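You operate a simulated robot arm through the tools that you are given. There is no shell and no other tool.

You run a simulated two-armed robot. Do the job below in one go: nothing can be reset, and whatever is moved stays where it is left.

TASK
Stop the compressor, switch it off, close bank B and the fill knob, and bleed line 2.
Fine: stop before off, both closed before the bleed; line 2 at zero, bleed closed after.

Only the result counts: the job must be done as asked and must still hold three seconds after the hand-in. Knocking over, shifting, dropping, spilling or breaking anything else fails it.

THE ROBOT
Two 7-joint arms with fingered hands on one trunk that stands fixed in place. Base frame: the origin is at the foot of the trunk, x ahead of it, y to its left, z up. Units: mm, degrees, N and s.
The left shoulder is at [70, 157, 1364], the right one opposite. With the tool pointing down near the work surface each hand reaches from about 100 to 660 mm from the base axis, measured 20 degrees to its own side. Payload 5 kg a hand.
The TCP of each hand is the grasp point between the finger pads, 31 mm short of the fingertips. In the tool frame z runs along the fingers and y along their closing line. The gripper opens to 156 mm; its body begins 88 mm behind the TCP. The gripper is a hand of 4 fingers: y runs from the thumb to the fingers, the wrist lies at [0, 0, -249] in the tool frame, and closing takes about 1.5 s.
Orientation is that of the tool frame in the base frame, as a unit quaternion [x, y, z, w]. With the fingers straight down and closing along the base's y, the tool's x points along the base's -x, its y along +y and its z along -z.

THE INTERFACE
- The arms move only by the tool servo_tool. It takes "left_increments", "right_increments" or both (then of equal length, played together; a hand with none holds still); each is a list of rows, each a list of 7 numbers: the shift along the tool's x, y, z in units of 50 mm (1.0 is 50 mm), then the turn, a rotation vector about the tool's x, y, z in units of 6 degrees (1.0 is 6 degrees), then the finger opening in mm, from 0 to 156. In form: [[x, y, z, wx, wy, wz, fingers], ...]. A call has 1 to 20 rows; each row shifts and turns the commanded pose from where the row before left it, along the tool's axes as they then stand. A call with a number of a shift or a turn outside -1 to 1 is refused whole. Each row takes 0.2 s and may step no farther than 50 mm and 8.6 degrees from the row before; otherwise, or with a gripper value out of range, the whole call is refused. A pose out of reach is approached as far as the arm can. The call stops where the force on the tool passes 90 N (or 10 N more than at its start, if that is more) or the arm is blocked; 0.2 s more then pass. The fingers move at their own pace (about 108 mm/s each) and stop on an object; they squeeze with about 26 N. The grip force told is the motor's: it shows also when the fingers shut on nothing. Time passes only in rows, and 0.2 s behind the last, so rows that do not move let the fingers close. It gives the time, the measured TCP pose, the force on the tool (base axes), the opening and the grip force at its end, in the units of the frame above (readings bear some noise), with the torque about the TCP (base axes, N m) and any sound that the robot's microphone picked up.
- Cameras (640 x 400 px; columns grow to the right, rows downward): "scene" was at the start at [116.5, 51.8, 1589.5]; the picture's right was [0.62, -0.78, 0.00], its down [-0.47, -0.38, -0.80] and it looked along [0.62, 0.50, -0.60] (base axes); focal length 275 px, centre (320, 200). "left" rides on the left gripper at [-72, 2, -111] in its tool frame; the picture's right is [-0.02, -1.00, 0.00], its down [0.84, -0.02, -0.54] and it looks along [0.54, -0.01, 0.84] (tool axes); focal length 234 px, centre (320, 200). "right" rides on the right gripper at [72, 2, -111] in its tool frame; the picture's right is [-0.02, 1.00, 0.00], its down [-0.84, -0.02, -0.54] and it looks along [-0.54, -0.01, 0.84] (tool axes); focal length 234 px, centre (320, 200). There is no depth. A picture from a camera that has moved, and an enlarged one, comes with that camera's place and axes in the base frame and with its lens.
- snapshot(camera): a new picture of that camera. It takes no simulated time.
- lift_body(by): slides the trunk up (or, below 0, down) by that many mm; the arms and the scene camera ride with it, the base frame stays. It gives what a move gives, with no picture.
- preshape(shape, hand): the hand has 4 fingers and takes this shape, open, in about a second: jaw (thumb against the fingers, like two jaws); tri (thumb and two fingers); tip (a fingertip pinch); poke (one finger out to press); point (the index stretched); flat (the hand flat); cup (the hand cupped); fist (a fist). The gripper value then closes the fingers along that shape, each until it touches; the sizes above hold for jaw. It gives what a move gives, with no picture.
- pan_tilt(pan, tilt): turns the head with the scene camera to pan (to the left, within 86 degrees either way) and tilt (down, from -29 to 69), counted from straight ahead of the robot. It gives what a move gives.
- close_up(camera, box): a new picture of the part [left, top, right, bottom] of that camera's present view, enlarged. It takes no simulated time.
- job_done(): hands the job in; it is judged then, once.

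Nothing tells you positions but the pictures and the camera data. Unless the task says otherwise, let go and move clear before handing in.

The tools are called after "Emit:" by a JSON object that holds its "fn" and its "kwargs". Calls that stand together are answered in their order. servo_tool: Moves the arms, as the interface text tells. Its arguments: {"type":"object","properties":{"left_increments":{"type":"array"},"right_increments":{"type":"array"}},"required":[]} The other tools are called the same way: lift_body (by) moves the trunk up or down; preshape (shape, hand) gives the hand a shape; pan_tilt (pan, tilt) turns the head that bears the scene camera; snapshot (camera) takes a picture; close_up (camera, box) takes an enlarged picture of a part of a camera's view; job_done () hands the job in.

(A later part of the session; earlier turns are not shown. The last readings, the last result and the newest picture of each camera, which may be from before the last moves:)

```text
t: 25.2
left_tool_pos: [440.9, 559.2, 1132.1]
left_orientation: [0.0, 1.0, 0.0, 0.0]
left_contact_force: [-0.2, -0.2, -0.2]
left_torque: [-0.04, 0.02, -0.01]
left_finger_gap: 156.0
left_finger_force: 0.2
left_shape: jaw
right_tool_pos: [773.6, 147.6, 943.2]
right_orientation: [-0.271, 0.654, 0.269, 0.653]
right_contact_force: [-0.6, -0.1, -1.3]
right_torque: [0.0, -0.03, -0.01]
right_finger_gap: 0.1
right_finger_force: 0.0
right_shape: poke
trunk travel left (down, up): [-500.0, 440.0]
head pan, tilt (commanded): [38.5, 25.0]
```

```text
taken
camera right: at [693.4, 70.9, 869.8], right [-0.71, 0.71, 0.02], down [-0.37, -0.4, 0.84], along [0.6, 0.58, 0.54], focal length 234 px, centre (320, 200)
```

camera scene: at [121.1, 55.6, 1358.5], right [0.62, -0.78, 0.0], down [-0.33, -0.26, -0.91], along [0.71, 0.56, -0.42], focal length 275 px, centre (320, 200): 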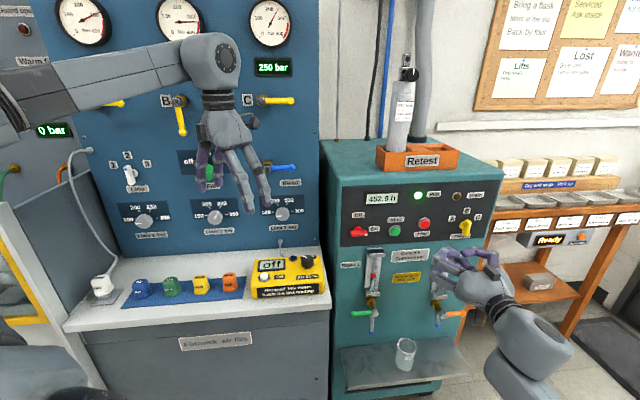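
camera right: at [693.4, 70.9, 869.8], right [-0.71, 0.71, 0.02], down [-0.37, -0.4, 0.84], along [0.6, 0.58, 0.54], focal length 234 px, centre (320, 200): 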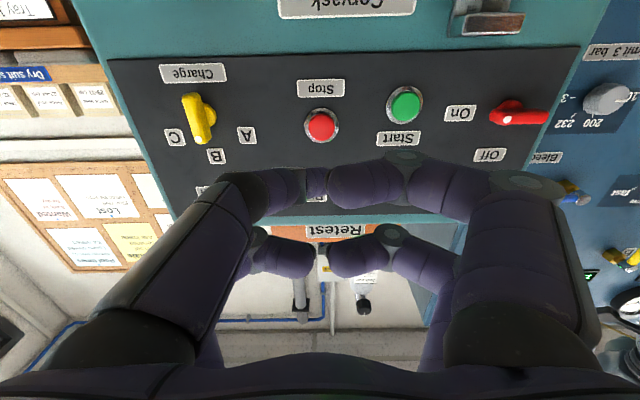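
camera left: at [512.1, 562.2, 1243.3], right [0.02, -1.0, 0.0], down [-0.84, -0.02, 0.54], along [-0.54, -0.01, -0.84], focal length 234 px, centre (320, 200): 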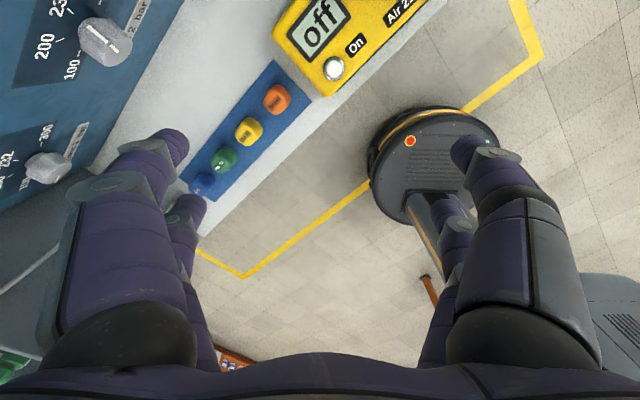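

Laterally the tool is lined up with Stop (pixel column 320). I'll advance 85 mm and check the gap from both cameras.

Emit:
{"fn": "servo_tool", "kwargs": {"right_increments": [[0.04, 0, 0.4, 0, 0, 0, 0], [0, 0, 0.4, 0, 0, 0, 0], [0, 0, 0.4, 0, 0, 0, 0], [0, 0, 0.4, 0, 0, 0, 0], [0, 0, 0.1, 0, 0, 0, 0]]}}

Emit:
{"fn": "close_up", "kwargs": {"camera": "scene", "box": [340, 170, 500, 290]}}

Emit:
{"fn": "close_up", "kwargs": {"camera": "right", "box": [200, 60, 480, 260]}}

```text
t: 26.4
left_tool_pos: [439.7, 560.0, 1131.5]
left_orientation: [0.0, 1.0, 0.001, 0.001]
left_contact_force: [-0.3, -0.2, -0.2]
left_torque: [-0.02, 0.01, 0.01]
left_finger_gap: 155.8
left_finger_force: 0.0
left_shape: jaw
right_tool_pos: [830.9, 209.4, 942.7]
right_orientation: [-0.27, 0.653, 0.27, 0.654]
right_contact_force: [0.6, 0.0, 0.5]
right_torque: [-0.03, -0.01, -0.04]
right_finger_gap: 0.1
right_finger_force: 0.1
right_shape: poke
trunk travel left (down, up): [-500.0, 440.0]
head pan, tilt (commanded): [38.5, 25.0]
```

```text
3.33 times, centred on (420, 230) of scene
camera zoom: at [120.5, 54.5, 1358.7], right [0.62, -0.78, 0.0], down [-0.33, -0.26, -0.91], along [0.71, 0.56, -0.42], focal length 916 px, centre (-13, 100)
```

zoom: 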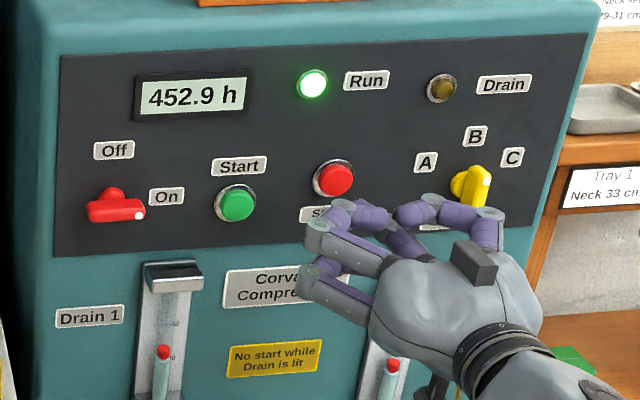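

```text
2.00 times, centred on (340, 160) of right
camera zoom: at [751.2, 131.6, 869.5], right [-0.71, 0.71, 0.02], down [-0.37, -0.4, 0.84], along [0.6, 0.58, 0.54], focal length 468 px, centre (280, 280)
```

zoom: 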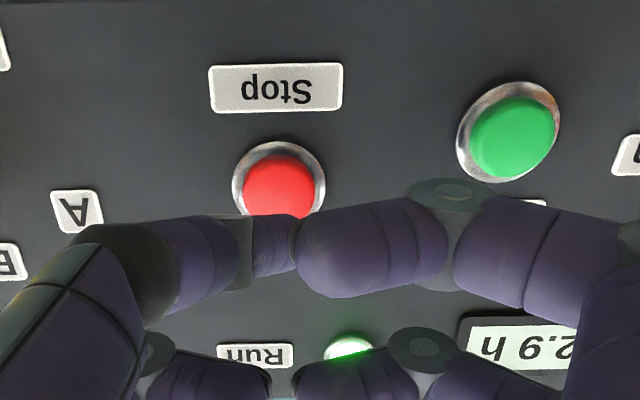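

The poke fingertip sits about 30 mm ahead of the TCP and roughly 30–35 mm short of the Stop cap. I'll lower 4 mm and advance in small steps watching the force.

Emit:
{"fn": "servo_tool", "kwargs": {"right_increments": [[0.08, 0, 0.1, 0, 0, 0, 0], [0, 0, 0.1, 0, 0, 0, 0], [0, 0, 0.1, 0, 0, 0, 0], [0, 0, 0.1, 0, 0, 0, 0], [0, 0, 0.1, 0, 0, 0, 0]]}}

Emit:
{"fn": "close_up", "kwargs": {"camera": "right", "box": [200, 60, 480, 260]}}

Emit:
{"fn": "close_up", "kwargs": {"camera": "scene", "box": [380, 180, 480, 260]}}

```text
t: 27.6
left_tool_pos: [439.3, 558.5, 1131.9]
left_orientation: [0.0, 1.0, 0.001, 0.0]
left_contact_force: [-0.7, -0.1, 0.0]
left_torque: [0.0, 0.04, 0.02]
left_finger_gap: 155.9
left_finger_force: 0.0
left_shape: jaw
right_tool_pos: [848.9, 224.9, 938.2]
right_orientation: [-0.27, 0.654, 0.27, 0.653]
right_contact_force: [0.1, 0.0, -1.0]
right_torque: [-0.04, 0.01, -0.02]
right_finger_gap: 0.0
right_finger_force: 0.1
right_shape: poke
trunk travel left (down, up): [-500.0, 440.0]
head pan, tilt (commanded): [38.5, 25.0]
```

```text
2.00 times, centred on (340, 160) of right
camera zoom: at [769.2, 148.6, 865.2], right [-0.71, 0.71, 0.02], down [-0.37, -0.4, 0.84], along [0.6, 0.58, 0.54], focal length 468 px, centre (280, 280)
```

zoom: 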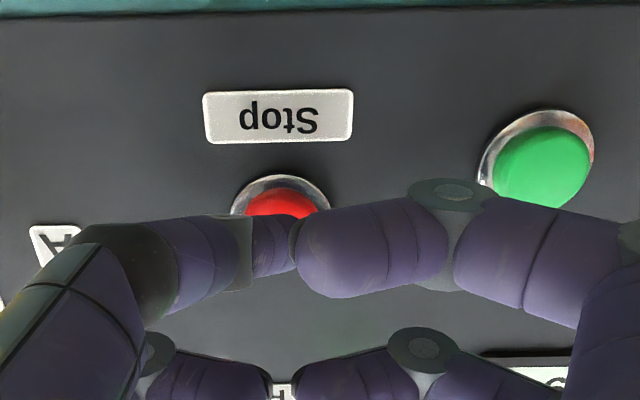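

```text
5.00 times, centred on (430, 220) of scene
camera zoom: at [120.7, 55.2, 1358.6], right [0.62, -0.78, 0.0], down [-0.33, -0.26, -0.91], along [0.71, 0.56, -0.42], focal length 1373 px, centre (-230, 100)
```

zoom: 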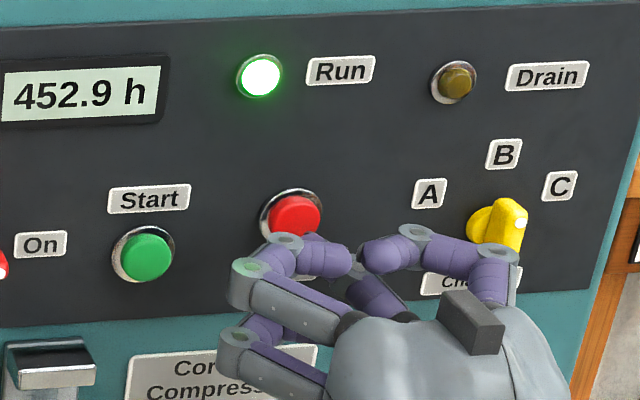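

No contact yet. I'll keep advancing in 3 mm steps and watch the force and the Run light.

Emit:
{"fn": "servo_tool", "kwargs": {"right_increments": [[0, 0, 0.06, 0, 0, 0, 0], [0, 0, 0.06, 0, 0, 0, 0], [0, 0, 0.06, 0, 0, 0, 0], [0, 0, 0.06, 0, 0, 0, 0]]}}

Emit:
{"fn": "close_up", "kwargs": {"camera": "scene", "box": [380, 180, 480, 260]}}

Emit:
{"fn": "close_up", "kwargs": {"camera": "right", "box": [200, 60, 480, 260]}}

```text
t: 28.6
left_tool_pos: [439.4, 559.8, 1133.4]
left_orientation: [0.0, 1.0, -0.001, 0.0]
left_contact_force: [0.4, -1.1, 0.6]
left_torque: [0.01, 0.0, 0.02]
left_finger_gap: 155.9
left_finger_force: 0.0
left_shape: jaw
right_tool_pos: [857.6, 233.7, 938.3]
right_orientation: [-0.27, 0.654, 0.269, 0.653]
right_contact_force: [-3.1, -3.3, -1.6]
right_torque: [-0.02, 0.04, 0.01]
right_finger_gap: 0.3
right_finger_force: 0.1
right_shape: poke
trunk travel left (down, up): [-500.0, 440.0]
head pan, tilt (commanded): [38.5, 25.0]
heard: click
```

```text
5.00 times, centred on (430, 220) of scene
camera zoom: at [120.2, 54.5, 1358.7], right [0.62, -0.78, 0.0], down [-0.33, -0.26, -0.91], along [0.71, 0.56, -0.42], focal length 1373 px, centre (-230, 100)
```

zoom: 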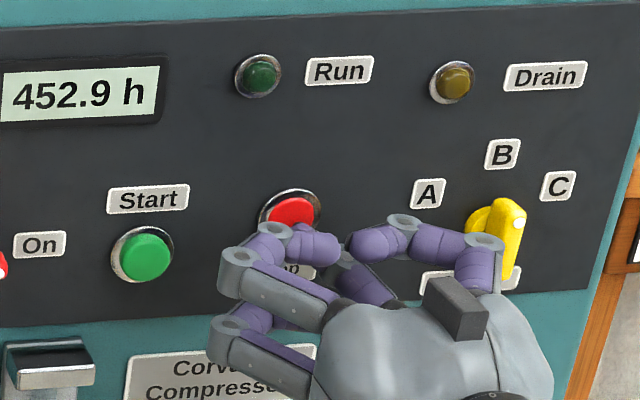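

```text
2.00 times, centred on (340, 160) of right
camera zoom: at [777.5, 156.7, 865.1], right [-0.71, 0.71, 0.02], down [-0.37, -0.4, 0.84], along [0.6, 0.58, 0.54], focal length 468 px, centre (280, 280)
```

zoom: 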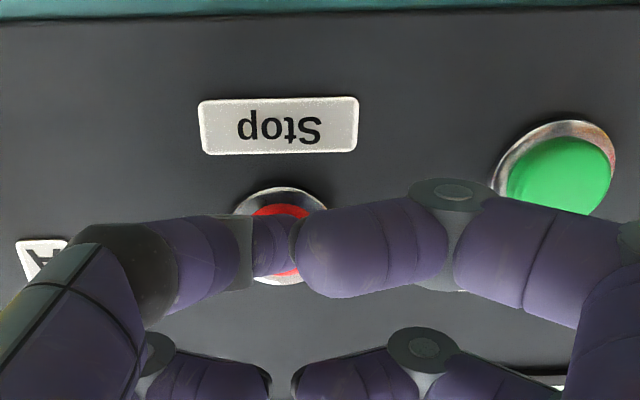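

Stop clicked and the Run light is out. I'll back off, reshape the hand to a jaw, and slide left to the red switch.

Emit:
{"fn": "servo_tool", "kwargs": {"right_increments": [[0, 0, -0.3, 0, 0, 0, 0], [0, 0, -0.5, 0, 0, 0, 0], [0, 0, -0.6, 0, 0, 0, 0], [0, 0, -0.6, 0, 0, 0, 0]]}}

Emit:
{"fn": "preshape", "kwargs": {"hand": "right", "shape": "jaw"}}

Emit:
{"fn": "servo_tool", "kwargs": {"right_increments": [[0, 0.46, 0, 0, 0, 0, 60], [0, 0.46, 0, 0, 0, 0, 60], [0, 0.46, 0, 0, 0, 0, 60], [0, 0.46, 0, 0, 0, 0, 60], [0, 0.46, 0, 0, 0, 0, 60], [0, 0.46, 0, 0, 0, 0, 60], [0, 0.46, 0, 0, 0, 0, 60], [0, 0.46, 0, 0, 0, 0, 60], [0, 0.46, 0, 0, 0, 0, 60]]}}

Emit:
{"fn": "snapshot", "kwargs": {"camera": "scene"}}

Emit:
{"fn": "snapshot", "kwargs": {"camera": "right"}}

```text
t: 29.6
left_tool_pos: [438.6, 558.2, 1134.1]
left_orientation: [0.0, 1.0, 0.0, 0.0]
left_contact_force: [-0.4, 0.9, -0.1]
left_torque: [0.03, -0.01, 0.0]
left_finger_gap: 155.8
left_finger_force: 0.1
left_shape: jaw
right_tool_pos: [786.2, 164.3, 939.1]
right_orientation: [-0.27, 0.652, 0.271, 0.654]
right_contact_force: [-1.0, 0.0, 0.7]
right_torque: [-0.03, 0.01, -0.01]
right_finger_gap: 0.2
right_finger_force: 0.0
right_shape: poke
trunk travel left (down, up): [-500.0, 440.0]
head pan, tilt (commanded): [38.5, 25.0]
```

```text
t: 30.5
left_tool_pos: [438.8, 558.3, 1131.8]
left_orientation: [0.0, 1.0, 0.0, 0.0]
left_contact_force: [0.5, -0.4, 0.1]
left_torque: [0.01, 0.01, -0.01]
left_finger_gap: 155.9
left_finger_force: 0.0
left_shape: jaw
right_tool_pos: [786.6, 164.9, 938.7]
right_orientation: [-0.27, 0.653, 0.27, 0.653]
right_contact_force: [-0.1, -0.1, 0.6]
right_torque: [-0.04, -0.02, -0.01]
right_finger_gap: 155.9
right_finger_force: 0.0
right_shape: jaw
trunk travel left (down, up): [-500.0, 440.0]
head pan, tilt (commanded): [38.5, 25.0]
```

```text
t: 32.5
left_tool_pos: [440.0, 559.0, 1132.9]
left_orientation: [0.0, 1.0, 0.0, 0.0]
left_contact_force: [-0.3, 0.3, -0.1]
left_torque: [0.01, -0.03, 0.03]
left_finger_gap: 155.9
left_finger_force: 0.1
left_shape: jaw
right_tool_pos: [639.0, 308.8, 938.9]
right_orientation: [-0.27, 0.654, 0.269, 0.654]
right_contact_force: [0.8, -0.1, -0.4]
right_torque: [0.04, -0.01, 0.0]
right_finger_gap: 60.1
right_finger_force: 0.0
right_shape: jaw
trunk travel left (down, up): [-500.0, 440.0]
head pan, tilt (commanded): [38.5, 25.0]
```

```text
taken
camera scene: at [120.1, 55.5, 1358.7], right [0.62, -0.78, 0.0], down [-0.33, -0.26, -0.91], along [0.71, 0.56, -0.42], focal length 275 px, centre (320, 200)
```

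scene: 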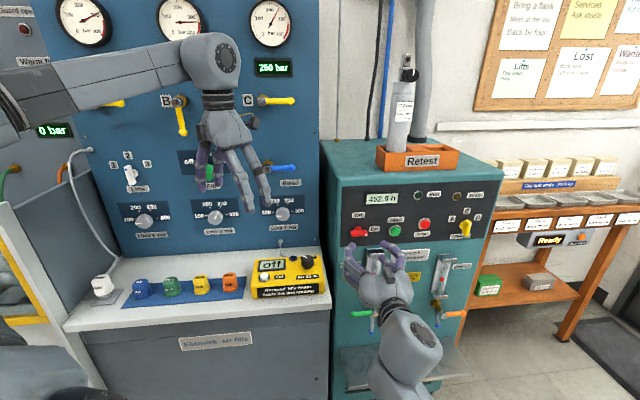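

```text
taken
camera right: at [559.3, 232.4, 866.3], right [-0.71, 0.71, 0.02], down [-0.37, -0.4, 0.84], along [0.6, 0.58, 0.54], focal length 234 px, centre (320, 200)
```

right: 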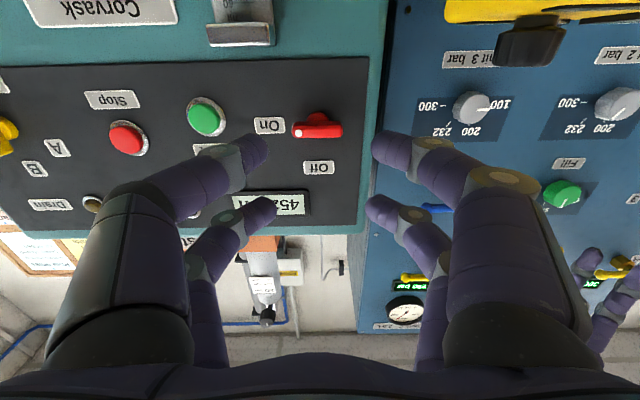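

The hand is centred left–right on the switch. I'll roll the hand 90° so the jaws close vertically on the horizontal red bar, keeping clear at this distance.

Emit:
{"fn": "servo_tool", "kwargs": {"right_increments": [[0, 0, 0, 0, 0, 1, 60], [0, 0, 0, 0, 0, 1, 60], [0, 0, 0, 0, 0, 1, 60], [0, 0, 0, 0, 0, 1, 60], [0, 0, 0, 0, 0, 1, 60], [0, 0, 0, 0, 0, 1, 60], [0, 0, 0, 0, 0, 1, 60], [0, 0, 0, 0, 0, 1, 60], [0, 0, 0, 0, 0, 1, 60], [0, 0, 0, 0, 0, 1, 60], [0, 0, 0, 0, 0, 1, 60], [0, 0, 0, 0, 0, 1, 60], [0, 0, 0, 0, 0, 1, 60], [0, 0, 0, 0, 0, 1, 60], [0, 0, 0, 0, 0, 1, 60]]}}

Emit:
{"fn": "snapshot", "kwargs": {"camera": "scene"}}

Emit:
{"fn": "snapshot", "kwargs": {"camera": "right"}}

```text
t: 35.8
left_tool_pos: [440.0, 558.9, 1133.5]
left_orientation: [0.0, 1.0, 0.0, 0.0]
left_contact_force: [-0.2, -0.2, -1.1]
left_torque: [-0.01, -0.01, 0.0]
left_finger_gap: 155.7
left_finger_force: 0.0
left_shape: jaw
right_tool_pos: [659.6, 259.8, 870.8]
right_orientation: [0.252, 0.694, 0.601, 0.307]
right_contact_force: [-0.2, 0.6, 0.4]
right_torque: [-0.01, 0.04, -0.01]
right_finger_gap: 60.1
right_finger_force: 0.0
right_shape: jaw
trunk travel left (down, up): [-500.0, 440.0]
head pan, tilt (commanded): [38.5, 25.0]
stopped in row 15 (right hand): the arm was blocked; the commanded pose is now the measured one
```

```text
taken
camera scene: at [120.6, 54.9, 1358.6], right [0.62, -0.78, 0.0], down [-0.33, -0.26, -0.91], along [0.71, 0.56, -0.42], focal length 275 px, centre (320, 200)
```

scene: 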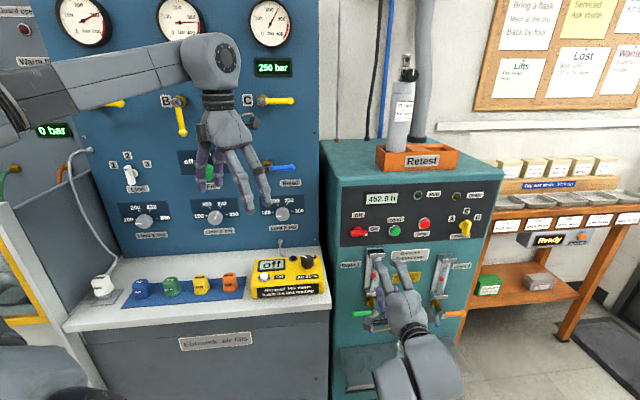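

```text
taken
camera right: at [529.7, 238.7, 873.3], right [0.0, 0.14, 0.99], down [0.18, -0.98, 0.13], along [0.98, 0.17, -0.02], focal length 234 px, centre (320, 200)
```

right: 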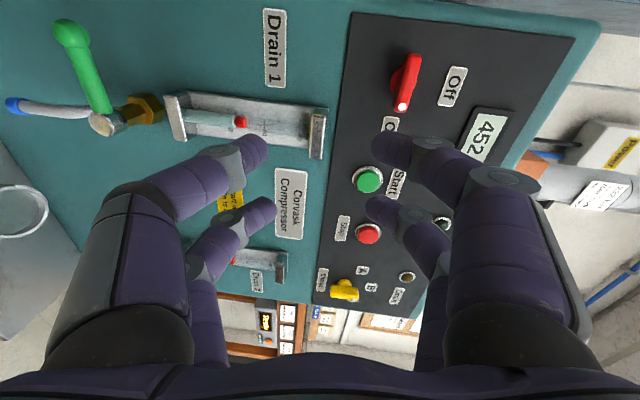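

The right wrist hit its roll limit near 80° and drifted away (no contact forces). I'll unwind the roll and then test rolling the other way in free space.

Emit:
{"fn": "servo_tool", "kwargs": {"right_increments": [[0, 0, -0.3, 0, 0, -1, 60], [0, 0, 0, 0, 0, -1, 60], [0, 0, 0, 0, 0, -1, 60], [0, 0, 0, 0, 0, -1, 60], [0, 0, 0, 0, 0, -1, 60], [0, 0, 0, 0, 0, -1, 60], [0, 0, 0, 0, 0, -1, 60], [0, 0, 0, 0, 0, -1, 60], [0, 0, 0, 0, 0, -1, 60], [0, 0, 0, 0, 0, -1, 60], [0, 0, 0, 0, 0, -1, 60], [0, 0, 0, 0, 0, -1, 60], [0, 0, 0, 0, 0, -1, 60], [0, 0, 0, 0, 0, -1, 60]]}}

```text
t: 38.8
left_tool_pos: [438.9, 559.8, 1131.7]
left_orientation: [0.0, 1.0, 0.0, 0.0]
left_contact_force: [1.2, 0.1, 0.7]
left_torque: [0.02, -0.03, -0.02]
left_finger_gap: 155.6
left_finger_force: 0.0
left_shape: jaw
right_tool_pos: [647.9, 251.9, 873.9]
right_orientation: [-0.277, 0.683, 0.24, 0.632]
right_contact_force: [0.0, 1.0, -0.3]
right_torque: [0.03, -0.01, 0.02]
right_finger_gap: 60.5
right_finger_force: 0.0
right_shape: jaw
trunk travel left (down, up): [-500.0, 440.0]
head pan, tilt (commanded): [38.5, 25.0]
```

Now I'll correct the small orientation error, return to the pre-switch spot and test rolling the opposite way (−90°).

Emit:
{"fn": "servo_tool", "kwargs": {"right_increments": [[0, 0, 0, -0.34, -0.83, 0.2, 60], [-0.42, 0.3, 0, 0, 0, 0, 60], [-0.42, 0.3, 0, 0, 0, 0, 60], [-0.4, 0.32, 0, 0, 0, 0, 60]]}}

Emit:
{"fn": "servo_tool", "kwargs": {"right_increments": [[0, 0, 0, 0, 0, -1, 60], [0, 0, 0, 0, 0, -1, 60], [0, 0, 0, 0, 0, -1, 60], [0, 0, 0, 0, 0, -1, 60], [0, 0, 0, 0, 0, -1, 60], [0, 0, 0, 0, 0, -1, 60], [0, 0, 0, 0, 0, -1, 60], [0, 0, 0, 0, 0, -1, 60], [0, 0, 0, 0, 0, -1, 60], [0, 0, 0, 0, 0, -1, 60], [0, 0, 0, 0, 0, -1, 60], [0, 0, 0, 0, 0, -1, 60], [0, 0, 0, 0, 0, -1, 60], [0, 0, 0, 0, 0, -1, 60], [0, 0, 0, 0, 0, -1, 60]]}}

Emit:
{"fn": "snapshot", "kwargs": {"camera": "scene"}}

```text
t: 39.8
left_tool_pos: [440.0, 558.9, 1132.5]
left_orientation: [0.0, 1.0, 0.0, 0.0]
left_contact_force: [-0.8, -0.3, 0.5]
left_torque: [-0.03, -0.01, 0.02]
left_finger_gap: 155.8
left_finger_force: 0.1
left_shape: jaw
right_tool_pos: [616.9, 286.0, 937.8]
right_orientation: [-0.27, 0.654, 0.27, 0.653]
right_contact_force: [-0.4, -0.5, 0.2]
right_torque: [0.0, 0.01, 0.0]
right_finger_gap: 60.5
right_finger_force: 0.0
right_shape: jaw
trunk travel left (down, up): [-500.0, 440.0]
head pan, tilt (commanded): [38.5, 25.0]
```

```text
t: 43.0
left_tool_pos: [439.8, 559.8, 1133.2]
left_orientation: [0.001, 1.0, 0.0, 0.0]
left_contact_force: [-0.3, 0.1, -0.6]
left_torque: [-0.04, 0.01, -0.02]
left_finger_gap: 155.9
left_finger_force: 0.0
left_shape: jaw
right_tool_pos: [616.5, 284.7, 937.2]
right_orientation: [0.654, -0.271, 0.271, -0.652]
right_contact_force: [-0.2, 0.2, 1.1]
right_torque: [0.03, 0.02, 0.02]
right_finger_gap: 60.6
right_finger_force: 0.0
right_shape: jaw
trunk travel left (down, up): [-500.0, 440.0]
head pan, tilt (commanded): [38.5, 25.0]
```

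```text
taken
camera scene: at [120.6, 55.0, 1358.6], right [0.62, -0.78, 0.0], down [-0.33, -0.26, -0.91], along [0.71, 0.56, -0.42], focal length 275 px, centre (320, 200)
```

scene: 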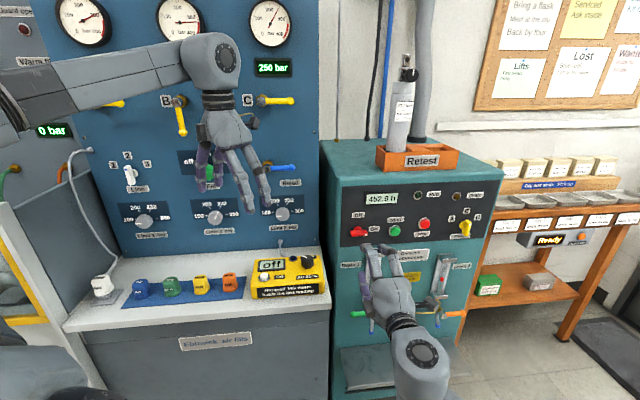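

Rolling −90° works exactly. I'll test the further −90° (needed for turning the switch) here in free space before gripping.

Emit:
{"fn": "servo_tool", "kwargs": {"right_increments": [[0, 0, 0, 0, 0, -1, 60], [0, 0, 0, 0, 0, -1, 60], [0, 0, 0, 0, 0, -1, 60], [0, 0, 0, 0, 0, -1, 60], [0, 0, 0, 0, 0, -1, 60], [0, 0, 0, 0, 0, -1, 60], [0, 0, 0, 0, 0, -1, 60], [0, 0, 0, 0, 0, -1, 60], [0, 0, 0, 0, 0, -1, 60], [0, 0, 0, 0, 0, -1, 60], [0, 0, 0, 0, 0, -1, 60], [0, 0, 0, 0, 0, -1, 60], [0, 0, 0, 0, 0, -1, 60], [0, 0, 0, 0, 0, -1, 60], [0, 0, 0, 0, 0, -1, 60]]}}

Emit:
{"fn": "snapshot", "kwargs": {"camera": "right"}}

```text
t: 46.2
left_tool_pos: [439.5, 557.8, 1132.2]
left_orientation: [0.0, 1.0, 0.0, 0.0]
left_contact_force: [0.3, 1.0, 0.1]
left_torque: [0.0, -0.02, 0.0]
left_finger_gap: 156.1
left_finger_force: 0.1
left_shape: jaw
right_tool_pos: [616.1, 284.3, 936.8]
right_orientation: [0.654, 0.271, 0.653, -0.27]
right_contact_force: [-0.1, 0.3, 0.4]
right_torque: [0.0, -0.01, 0.01]
right_finger_gap: 60.4
right_finger_force: 0.1
right_shape: jaw
trunk travel left (down, up): [-500.0, 440.0]
head pan, tilt (commanded): [38.5, 25.0]
```

```text
taken
camera right: at [538.9, 205.2, 1007.8], right [0.71, -0.71, -0.02], down [-0.4, -0.37, -0.84], along [0.58, 0.6, -0.55], focal length 234 px, centre (320, 200)
```

right: 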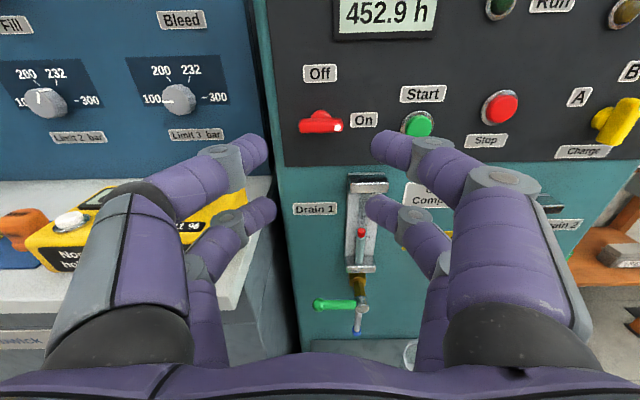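

Both rolls are reachable (the view is now upright and shows the switch clearly). I'll measure the switch with a zoom, then roll back to the gripping orientation with the jaws 40 mm open.

Emit:
{"fn": "close_up", "kwargs": {"camera": "right", "box": [270, 50, 430, 210]}}

Emit:
{"fn": "servo_tool", "kwargs": {"right_increments": [[0, 0, 0, 0, 0, 1, 40], [0, 0, 0, 0, 0, 1, 40], [0, 0, 0, 0, 0, 1, 40], [0, 0, 0, 0, 0, 1, 40], [0, 0, 0, 0, 0, 1, 40], [0, 0, 0, 0, 0, 1, 40], [0, 0, 0, 0, 0, 1, 40], [0, 0, 0, 0, 0, 1, 40], [0, 0, 0, 0, 0, 1, 40], [0, 0, 0, 0, 0, 1, 40], [0, 0, 0, 0, 0, 1, 40], [0, 0, 0, 0, 0, 1, 40], [0, 0, 0, 0, 0, 1, 40], [0, 0, 0, 0, 0, 1, 40], [0, 0, 0, 0, 0, 1, 40]]}}

Emit:
{"fn": "snapshot", "kwargs": {"camera": "right"}}

```text
2.50 times, centred on (350, 130) of right
camera zoom: at [538.9, 205.2, 1007.8], right [0.71, -0.71, -0.02], down [-0.4, -0.37, -0.84], along [0.58, 0.6, -0.55], focal length 585 px, centre (245, 375)
```

zoom: 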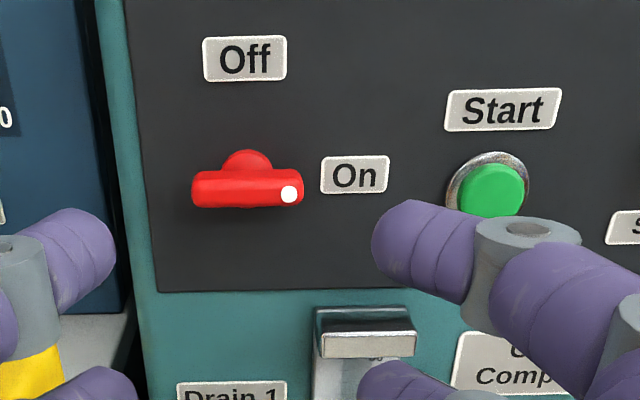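

```text
t: 49.4
left_tool_pos: [440.2, 559.1, 1132.3]
left_orientation: [-0.001, 1.0, 0.0, 0.0]
left_contact_force: [0.4, -0.1, -0.9]
left_torque: [0.03, -0.01, 0.01]
left_finger_gap: 155.8
left_finger_force: 0.0
left_shape: jaw
right_tool_pos: [616.9, 285.1, 936.5]
right_orientation: [0.654, -0.271, 0.269, -0.653]
right_contact_force: [-0.3, 0.0, -0.1]
right_torque: [0.02, 0.01, 0.02]
right_finger_gap: 40.3
right_finger_force: 0.1
right_shape: jaw
trunk travel left (down, up): [-500.0, 440.0]
head pan, tilt (commanded): [38.5, 25.0]
```

```text
taken
camera right: at [589.0, 155.5, 933.6], right [-0.02, 0.02, -1.0], down [-0.98, 0.21, 0.02], along [0.21, 0.98, 0.01], focal length 234 px, centre (320, 200)
```

right: 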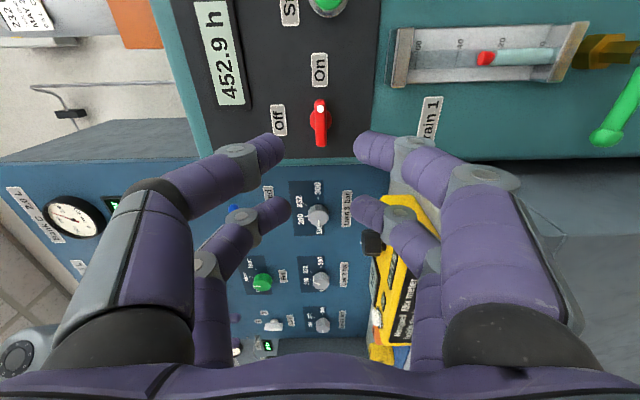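

The hand's axis lines up with the bar (z ≈ 934, a ≈ 235); wrist-camera triangulation puts the compressor face near d ≈ 812 and the bar about 15 mm in front. I'll advance 100 mm and check clearance to the Drain 1 bracket.

Emit:
{"fn": "servo_tool", "kwargs": {"right_increments": [[0, 0, 0.4, 0, 0, 0, 40], [0, 0, 0.4, 0, 0, 0, 40], [0, 0, 0.4, 0, 0, 0, 40], [0, 0, 0.4, 0, 0, 0, 40], [0, 0, 0.4, 0, 0, 0, 40]]}}

Emit:
{"fn": "snapshot", "kwargs": {"camera": "right"}}

Emit:
{"fn": "close_up", "kwargs": {"camera": "scene", "box": [320, 190, 440, 290]}}

```text
t: 50.6
left_tool_pos: [439.1, 559.0, 1131.0]
left_orientation: [0.0, 1.0, -0.002, 0.0]
left_contact_force: [0.3, 0.4, -0.9]
left_torque: [-0.01, 0.02, 0.0]
left_finger_gap: 155.7
left_finger_force: 0.1
left_shape: jaw
right_tool_pos: [687.3, 355.5, 935.0]
right_orientation: [0.654, -0.272, 0.271, -0.652]
right_contact_force: [-0.1, 0.9, 0.5]
right_torque: [0.02, 0.0, 0.04]
right_finger_gap: 40.4
right_finger_force: 0.1
right_shape: jaw
trunk travel left (down, up): [-500.0, 440.0]
head pan, tilt (commanded): [38.5, 25.0]
```

```text
taken
camera right: at [660.5, 226.9, 932.6], right [-0.02, 0.02, -1.0], down [-0.98, 0.21, 0.02], along [0.21, 0.98, 0.01], focal length 234 px, centre (320, 200)
```

right: 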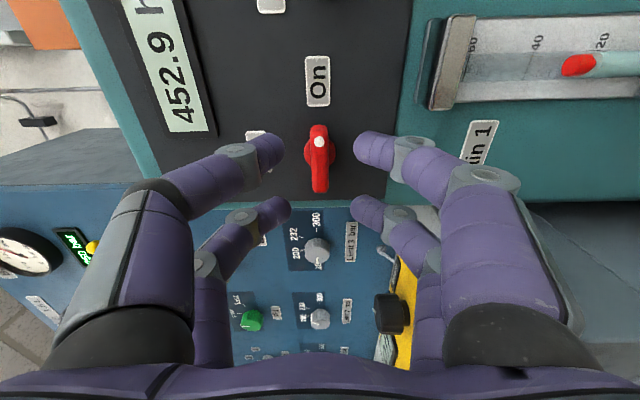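

```text
4.00 times, centred on (380, 240) of scene
camera zoom: at [120.9, 55.7, 1358.6], right [0.62, -0.78, 0.0], down [-0.33, -0.26, -0.91], along [0.71, 0.56, -0.42], focal length 1099 px, centre (80, 40)
```

zoom: 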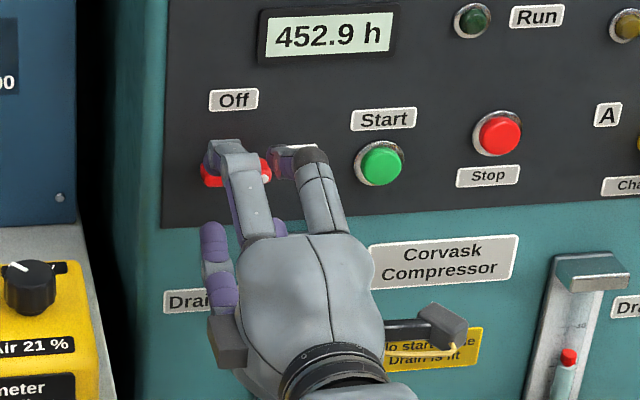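

The bar is centred between the jaws and the Drain 1 bracket is clear of the fingers. I'll move the last 36 mm in slowly.

Emit:
{"fn": "servo_tool", "kwargs": {"right_increments": [[0, 0, 0.16, 0, 0, 0, 40], [0, 0, 0.16, 0, 0, 0, 40], [0, 0, 0.14, 0, 0, 0, 40], [0, 0, 0.14, 0, 0, 0, 40], [0, 0, 0.12, 0, 0, 0, 40]]}}

Emit:
{"fn": "snapshot", "kwargs": {"camera": "right"}}

Emit:
{"fn": "close_up", "kwargs": {"camera": "scene", "box": [320, 190, 440, 290]}}

```text
t: 51.8
left_tool_pos: [439.6, 558.7, 1131.4]
left_orientation: [0.0, 1.0, 0.0, 0.0]
left_contact_force: [0.5, 0.4, 0.4]
left_torque: [0.01, -0.01, 0.01]
left_finger_gap: 156.1
left_finger_force: 0.1
left_shape: jaw
right_tool_pos: [712.4, 380.6, 936.2]
right_orientation: [0.654, -0.272, 0.269, -0.652]
right_contact_force: [0.6, -0.1, -0.5]
right_torque: [-0.01, 0.03, -0.01]
right_finger_gap: 40.4
right_finger_force: 0.1
right_shape: jaw
trunk travel left (down, up): [-500.0, 440.0]
head pan, tilt (commanded): [38.5, 25.0]
```

```text
taken
camera right: at [685.3, 251.8, 933.3], right [-0.02, 0.02, -1.0], down [-0.98, 0.21, 0.02], along [0.21, 0.98, 0.01], focal length 234 px, centre (320, 200)
```

right: 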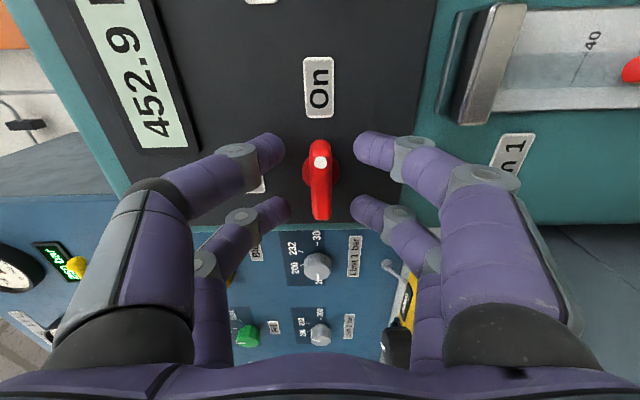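

```text
4.00 times, centred on (380, 240) of scene
camera zoom: at [120.6, 55.1, 1358.6], right [0.62, -0.78, 0.0], down [-0.33, -0.26, -0.91], along [0.71, 0.56, -0.42], focal length 1099 px, centre (80, 40)
```

zoom: 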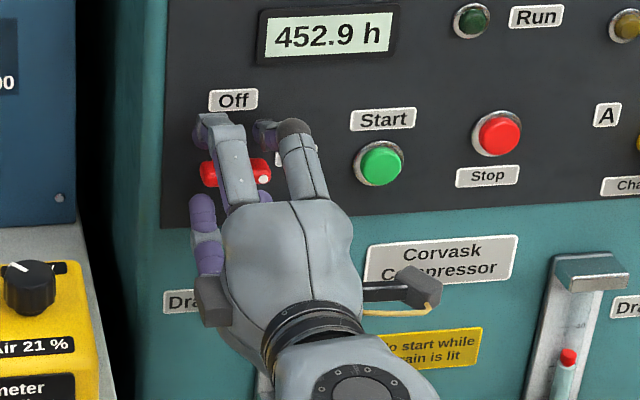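

The bar sits between the fingertips, near their ends, with no contact. Closing the jaws on it now.

Emit:
{"fn": "servo_tool", "kwargs": {"right_increments": [[0, 0, 0, 0, 0, 0, 20], [0, 0, 0, 0, 0, 0, 10], [0, 0, 0, 0, 0, 0, 0], [0, 0, 0, 0, 0, 0, 0], [0, 0, 0, 0, 0, 0, 0], [0, 0, 0, 0, 0, 0, 0]]}}

Emit:
{"fn": "snapshot", "kwargs": {"camera": "right"}}

Emit:
{"fn": "close_up", "kwargs": {"camera": "scene", "box": [320, 190, 440, 290]}}

```text
t: 53.2
left_tool_pos: [440.5, 559.8, 1133.0]
left_orientation: [0.0, 1.0, 0.0, 0.0]
left_contact_force: [-0.4, -0.1, -0.3]
left_torque: [-0.03, 0.04, 0.04]
left_finger_gap: 156.0
left_finger_force: 0.0
left_shape: jaw
right_tool_pos: [712.9, 381.3, 934.8]
right_orientation: [0.653, -0.271, 0.27, -0.653]
right_contact_force: [3.3, 3.8, 0.2]
right_torque: [0.0, -0.04, -0.04]
right_finger_gap: 7.1
right_finger_force: 26.1
right_shape: jaw
trunk travel left (down, up): [-500.0, 440.0]
head pan, tilt (commanded): [38.5, 25.0]
```

```text
taken
camera right: at [685.6, 252.0, 932.9], right [-0.02, 0.02, -1.0], down [-0.98, 0.21, 0.02], along [0.21, 0.98, 0.01], focal length 234 px, centre (320, 200)
```

right: 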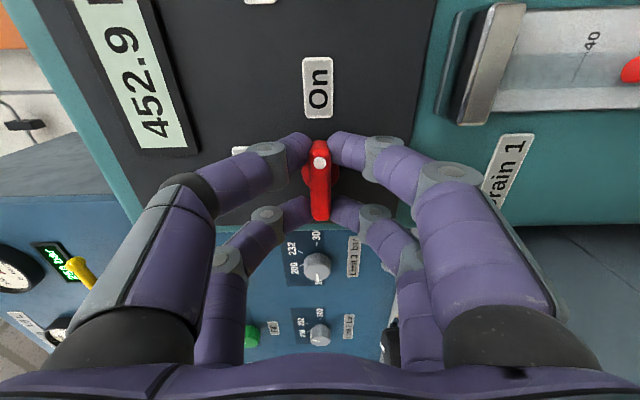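

```text
4.00 times, centred on (380, 240) of scene
camera zoom: at [121.1, 55.5, 1358.6], right [0.62, -0.78, 0.0], down [-0.33, -0.26, -0.91], along [0.71, 0.56, -0.42], focal length 1099 px, centre (80, 40)
```

zoom: 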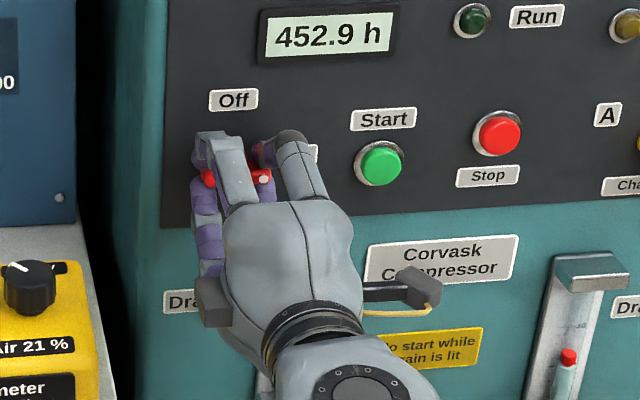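

Both finger pairs hold the bar. Now rotate counter‑clockwise toward Off, first 48°, then check.

Emit:
{"fn": "servo_tool", "kwargs": {"right_increments": [[0, 0, 0, 0, 0, -1, 0], [0, 0, 0, 0, 0, -1, 0], [0, 0, 0, 0, 0, -1, 0], [0, 0, 0, 0, 0, -1, 0], [0, 0, 0, 0, 0, -1, 0], [0, 0, 0, 0, 0, -1, 0], [0, 0, 0, 0, 0, -1, 0], [0, 0, 0, 0, 0, -1, 0]]}}

Emit:
{"fn": "snapshot", "kwargs": {"camera": "right"}}

Emit:
{"fn": "close_up", "kwargs": {"camera": "scene", "box": [320, 190, 440, 290]}}

```text
t: 55.0
left_tool_pos: [439.8, 559.8, 1131.7]
left_orientation: [0.0, 1.0, -0.001, 0.001]
left_contact_force: [-0.2, 0.9, -0.9]
left_torque: [0.03, -0.03, -0.02]
left_finger_gap: 156.1
left_finger_force: 0.0
left_shape: jaw
right_tool_pos: [712.3, 380.2, 933.5]
right_orientation: [0.708, 0.019, 0.512, -0.487]
right_contact_force: [0.3, 1.9, -4.7]
right_torque: [-0.01, 0.03, -0.01]
right_finger_gap: 7.1
right_finger_force: 25.7
right_shape: jaw
trunk travel left (down, up): [-500.0, 440.0]
head pan, tilt (commanded): [38.5, 25.0]
```

```text
taken
camera right: at [669.9, 268.1, 986.6], right [0.51, -0.52, -0.69], down [-0.79, 0.02, -0.61], along [0.33, 0.86, -0.4], focal length 234 px, centre (320, 200)
```

right: 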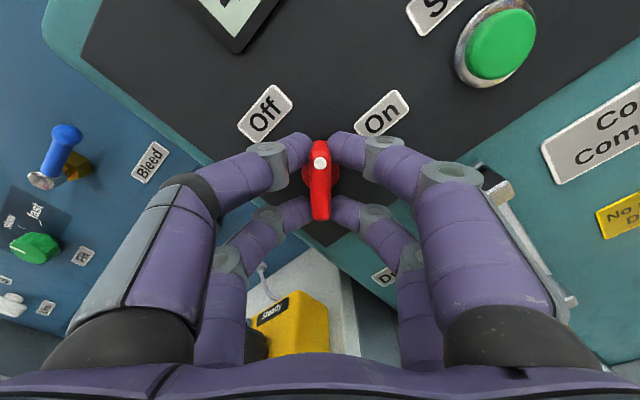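

```text
4.00 times, centred on (380, 240) of scene
camera zoom: at [121.2, 55.7, 1358.5], right [0.62, -0.78, 0.0], down [-0.33, -0.26, -0.91], along [0.71, 0.56, -0.42], focal length 1099 px, centre (80, 40)
```

zoom: 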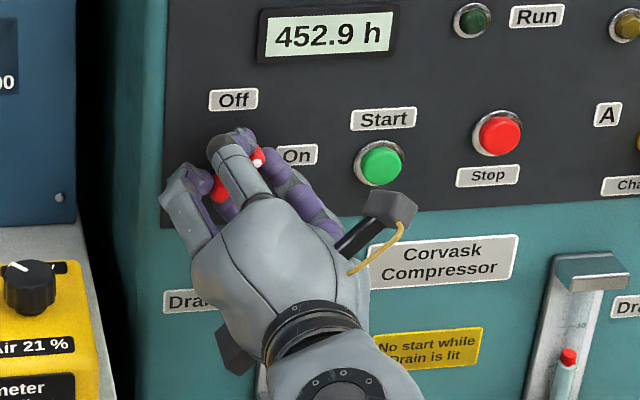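

The bar turns with the hand. Continuing the remaining 42°.

Emit:
{"fn": "servo_tool", "kwargs": {"right_increments": [[0, 0, 0, 0, 0, -1, 0], [0, 0, 0, 0, 0, -1, 0], [0, 0, 0, 0, 0, -1, 0], [0, 0, 0, 0, 0, -1, 0], [0, 0, 0, 0, 0, -1, 0], [0, 0, 0, 0, 0, -1, 0], [0, 0, 0, 0, 0, -1, 0]]}}

Emit:
{"fn": "snapshot", "kwargs": {"camera": "right"}}

Emit:
{"fn": "snapshot", "kwargs": {"camera": "scene"}}

```text
t: 56.6
left_tool_pos: [439.2, 559.9, 1130.7]
left_orientation: [0.0, 1.0, -0.001, -0.001]
left_contact_force: [-0.1, 0.5, 0.0]
left_torque: [0.01, 0.01, 0.04]
left_finger_gap: 156.0
left_finger_force: 0.0
left_shape: jaw
right_tool_pos: [713.9, 381.1, 936.3]
right_orientation: [0.655, 0.27, 0.653, -0.269]
right_contact_force: [-2.5, -1.3, -12.6]
right_torque: [-0.1, 0.14, 0.03]
right_finger_gap: 7.5
right_finger_force: 25.9
right_shape: jaw
trunk travel left (down, up): [-500.0, 440.0]
head pan, tilt (commanded): [38.5, 25.0]
```

```text
taken
camera right: at [636.6, 301.8, 1006.2], right [0.71, -0.71, -0.02], down [-0.4, -0.37, -0.84], along [0.58, 0.6, -0.55], focal length 234 px, centre (320, 200)
```

right: 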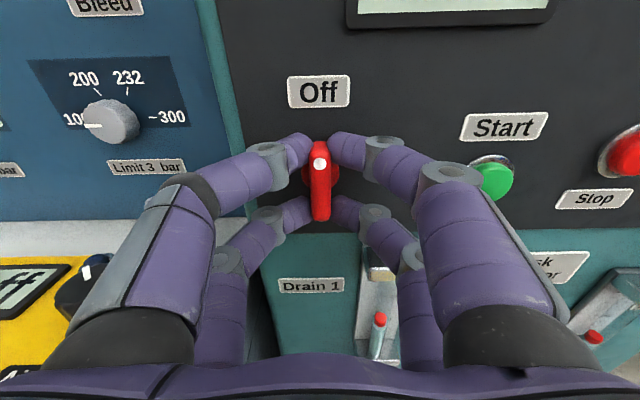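

```text
taken
camera scene: at [121.7, 55.8, 1358.4], right [0.62, -0.78, 0.0], down [-0.33, -0.26, -0.91], along [0.71, 0.56, -0.42], focal length 275 px, centre (320, 200)
```

scene: 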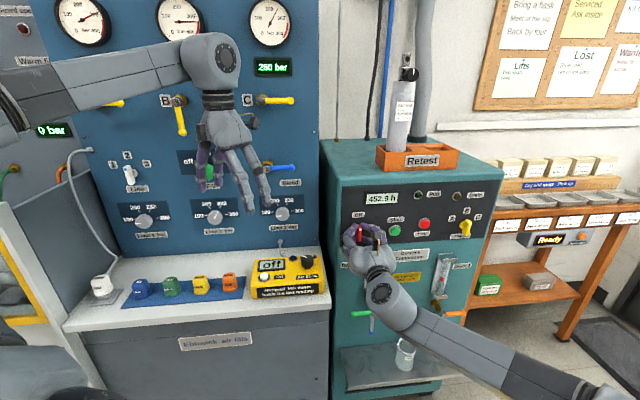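

The bar now points straight up at Off. I'll open the jaws, back away, and inspect.

Emit:
{"fn": "servo_tool", "kwargs": {"right_increments": [[0, 0, 0, 0, 0, 0, 40], [0, 0, 0, 0, 0, 0, 40], [0, 0, -0.1, 0, 0, 0, 40], [0, 0, -0.3, 0, 0, 0, 40], [0, 0, -0.5, 0, 0, 0, 40], [0, 0, -0.5, 0, 0, 0, 40], [0, 0, -0.5, 0, 0, 0, 40]]}}

Emit:
{"fn": "close_up", "kwargs": {"camera": "right", "box": [240, 20, 400, 200]}}

Emit:
{"fn": "close_up", "kwargs": {"camera": "scene", "box": [335, 180, 495, 280]}}

```text
t: 58.2
left_tool_pos: [438.4, 558.1, 1132.0]
left_orientation: [0.0, 1.0, 0.001, 0.0]
left_contact_force: [-0.1, -0.1, -0.3]
left_torque: [0.01, -0.03, -0.01]
left_finger_gap: 155.9
left_finger_force: 0.1
left_shape: jaw
right_tool_pos: [645.0, 312.9, 936.9]
right_orientation: [0.653, 0.27, 0.653, -0.271]
right_contact_force: [0.1, -1.0, 0.3]
right_torque: [-0.02, -0.01, 0.02]
right_finger_gap: 39.8
right_finger_force: 0.1
right_shape: jaw
trunk travel left (down, up): [-500.0, 440.0]
head pan, tilt (commanded): [38.5, 25.0]
```

```text
2.22 times, centred on (320, 110) of right
camera zoom: at [568.0, 233.9, 1007.7], right [0.71, -0.71, -0.03], down [-0.4, -0.37, -0.84], along [0.58, 0.6, -0.55], focal length 520 px, centre (320, 400)
```

zoom: 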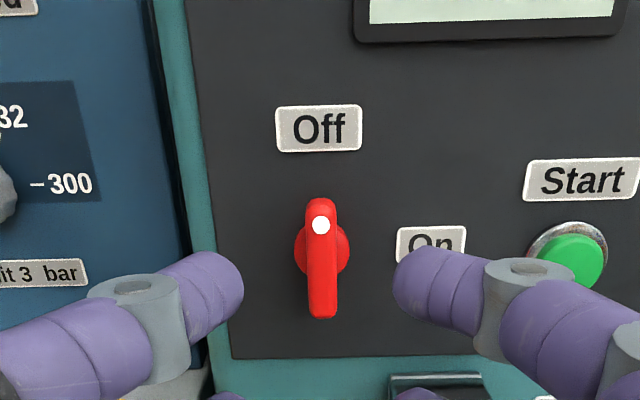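

```text
4.00 times, centred on (415, 230) of scene
camera zoom: at [120.2, 54.2, 1358.7], right [0.62, -0.78, 0.0], down [-0.33, -0.26, -0.91], along [0.71, 0.56, -0.42], focal length 1099 px, centre (-60, 80)
```

zoom: 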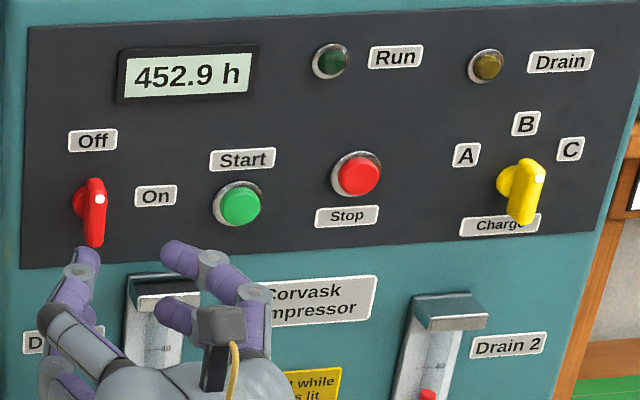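

The switch is at Off, with Run out. Next I clear the right hand away and start bringing the left hand round toward bank B, with its fingers closed.

Emit:
{"fn": "servo_tool", "kwargs": {"left_increments": [[0.23, 0.43, 0, 0, 0, 0, 100], [0.23, 0.43, 0, 0, 0, 0, 60], [0.23, 0.43, 0, 0, 0, 0, 30], [0.23, 0.43, 0, 0, 0, 0, 0], [0.23, 0.43, 0, 0, 0, 0, 0], [0.23, 0.43, 0, 0, 0, 0, 0]], "right_increments": [[0, 0.1, -0.4, 0, 0, 0, 40], [0, 0.3, -0.4, 0, 0, 0, 40], [0, 0.4, -0.3, 0, 0, 0, 40], [0, 0.4, -0.3, 0, 0, 0, 40], [0, 0.4, -0.2, 0, 0, 0, 40], [0, 0.4, -0.2, 0, 0, 0, 40]]}}

Emit:
{"fn": "servo_tool", "kwargs": {"left_increments": [[0, 0, 0, 0, -1, 0, 0], [0, 0, 0, 0, -1, 0, 0], [0, 0, 0, 0, -1, 0, 0], [0, 0, 0, 0, -1, 0, 0], [0, 0, 0, 0, -1, 0, 0], [0, 0, 0, 0, -1, 0, 0], [0, 0, 0, 0, -1, 0, 0], [0, 0, 0, 0, -1, 0, 0], [0, 0, 0, 0, -1, 0, 0], [0, 0, 0, 0, -1, 0, 0], [0, 0, 0, 0, -1, 0, 0], [0, 0, 0, 0, -1, 0, 0], [0, 0, 0, 0, -1, 0, 0], [0, 0, 0, 0, -1, 0, 0], [0, 0, 0, 0, -1, 0, 0]]}}

Emit:
{"fn": "snapshot", "kwargs": {"camera": "scene"}}

Emit:
{"fn": "snapshot", "kwargs": {"camera": "left"}}

```text
t: 59.6
left_tool_pos: [372.6, 688.4, 1133.3]
left_orientation: [0.0, 1.0, 0.0, 0.0]
left_contact_force: [0.4, -0.3, 0.1]
left_torque: [-0.02, 0.01, -0.01]
left_finger_gap: 0.0
left_finger_force: 25.6
left_shape: jaw
right_tool_pos: [652.4, 178.9, 936.3]
right_orientation: [0.654, 0.271, 0.652, -0.272]
right_contact_force: [-0.5, -0.5, 0.1]
right_torque: [-0.01, 0.0, 0.01]
right_finger_gap: 39.6
right_finger_force: 0.0
right_shape: jaw
trunk travel left (down, up): [-500.0, 440.0]
head pan, tilt (commanded): [38.5, 25.0]
```

```text
t: 62.8
left_tool_pos: [384.5, 716.2, 1125.3]
left_orientation: [0.001, 0.707, -0.001, 0.707]
left_contact_force: [0.3, -0.6, 0.7]
left_torque: [0.02, 0.0, -0.01]
left_finger_gap: 0.0
left_finger_force: 26.0
left_shape: jaw
left hand out of reach, approached as far as the arm can: row 14, 15
right_tool_pos: [652.4, 178.3, 936.9]
right_orientation: [0.654, 0.271, 0.652, -0.272]
right_contact_force: [-0.2, -0.8, 0.0]
right_torque: [-0.01, 0.02, 0.01]
right_finger_gap: 39.7
right_finger_force: 0.1
right_shape: jaw
trunk travel left (down, up): [-500.0, 440.0]
head pan, tilt (commanded): [38.5, 25.0]
```

```text
taken
camera scene: at [120.0, 54.1, 1358.8], right [0.62, -0.78, 0.0], down [-0.33, -0.26, -0.91], along [0.71, 0.56, -0.42], focal length 275 px, centre (320, 200)
```

scene: 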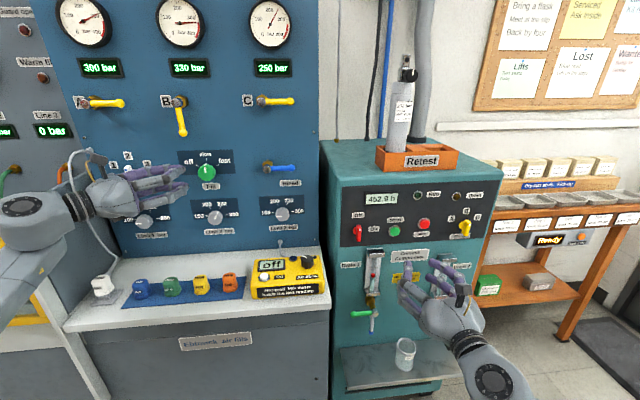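

```text
taken
camera left: at [272.9, 719.7, 1197.1], right [0.0, -1.0, 0.02], down [-0.54, -0.02, -0.84], along [0.84, -0.01, -0.54], focal length 234 px, centre (320, 200)
```

left: 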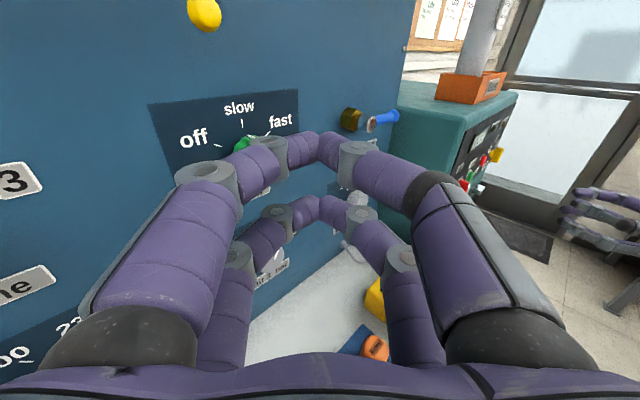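

The left hand is nearly horizontal now. Next I yaw it 45° to face the panel and look through its camera.

Emit:
{"fn": "servo_tool", "kwargs": {"left_increments": [[0, 0, 0, -1, 0, 0, 0], [0, 0, 0, -1, 0, 0, 0], [0, 0, 0, -1, 0, 0, 0], [0, 0, 0, -1, 0, 0, 0], [0, 0, 0, -1, 0, 0, 0], [0, 0, 0, -1, 0, 0, 0], [0, 0, 0, -1, 0, 0, 0], [0, 0, 0, -0.5, 0, 0, 0]]}}

Emit:
{"fn": "snapshot", "kwargs": {"camera": "scene"}}

Emit:
{"fn": "snapshot", "kwargs": {"camera": "left"}}

```text
t: 64.6
left_tool_pos: [405.9, 738.8, 1121.9]
left_orientation: [-0.271, 0.653, 0.271, 0.653]
left_contact_force: [-0.1, 0.0, 0.5]
left_torque: [-0.02, -0.02, -0.01]
left_finger_gap: 0.0
left_finger_force: 25.6
left_shape: jaw
left hand out of reach, approached as far as the arm can: row 1, 2, 3
right_tool_pos: [652.6, 179.4, 935.8]
right_orientation: [0.654, 0.27, 0.653, -0.271]
right_contact_force: [0.8, -0.5, -0.2]
right_torque: [-0.02, 0.0, -0.04]
right_finger_gap: 39.8
right_finger_force: 0.0
right_shape: jaw
trunk travel left (down, up): [-500.0, 440.0]
head pan, tilt (commanded): [38.5, 25.0]
```

```text
taken
camera scene: at [120.8, 54.7, 1358.6], right [0.62, -0.78, 0.0], down [-0.33, -0.26, -0.91], along [0.71, 0.56, -0.42], focal length 275 px, centre (320, 200)
```

scene: 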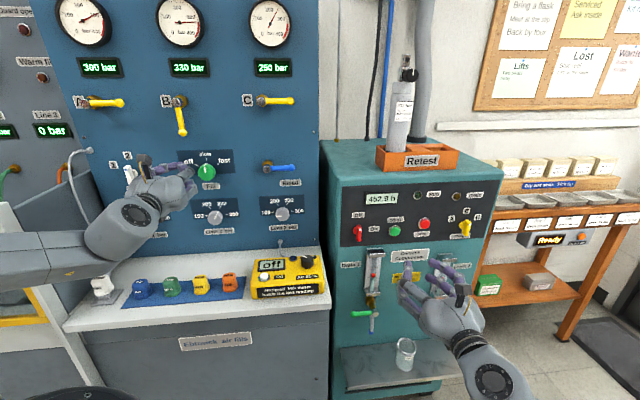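

```text
taken
camera left: at [325.7, 661.6, 1194.7], right [0.71, -0.71, 0.02], down [-0.37, -0.4, -0.84], along [0.6, 0.58, -0.54], focal length 234 px, centre (320, 200)
```

left: 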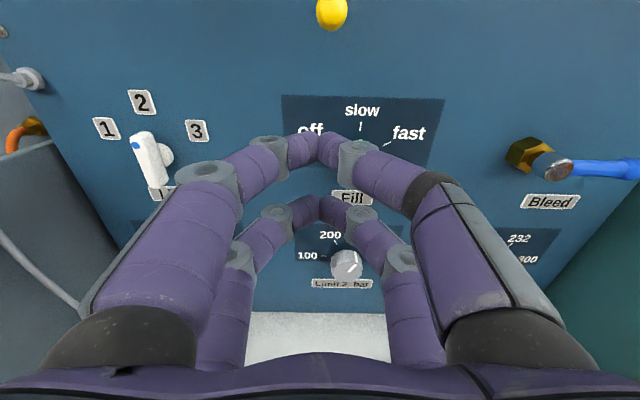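

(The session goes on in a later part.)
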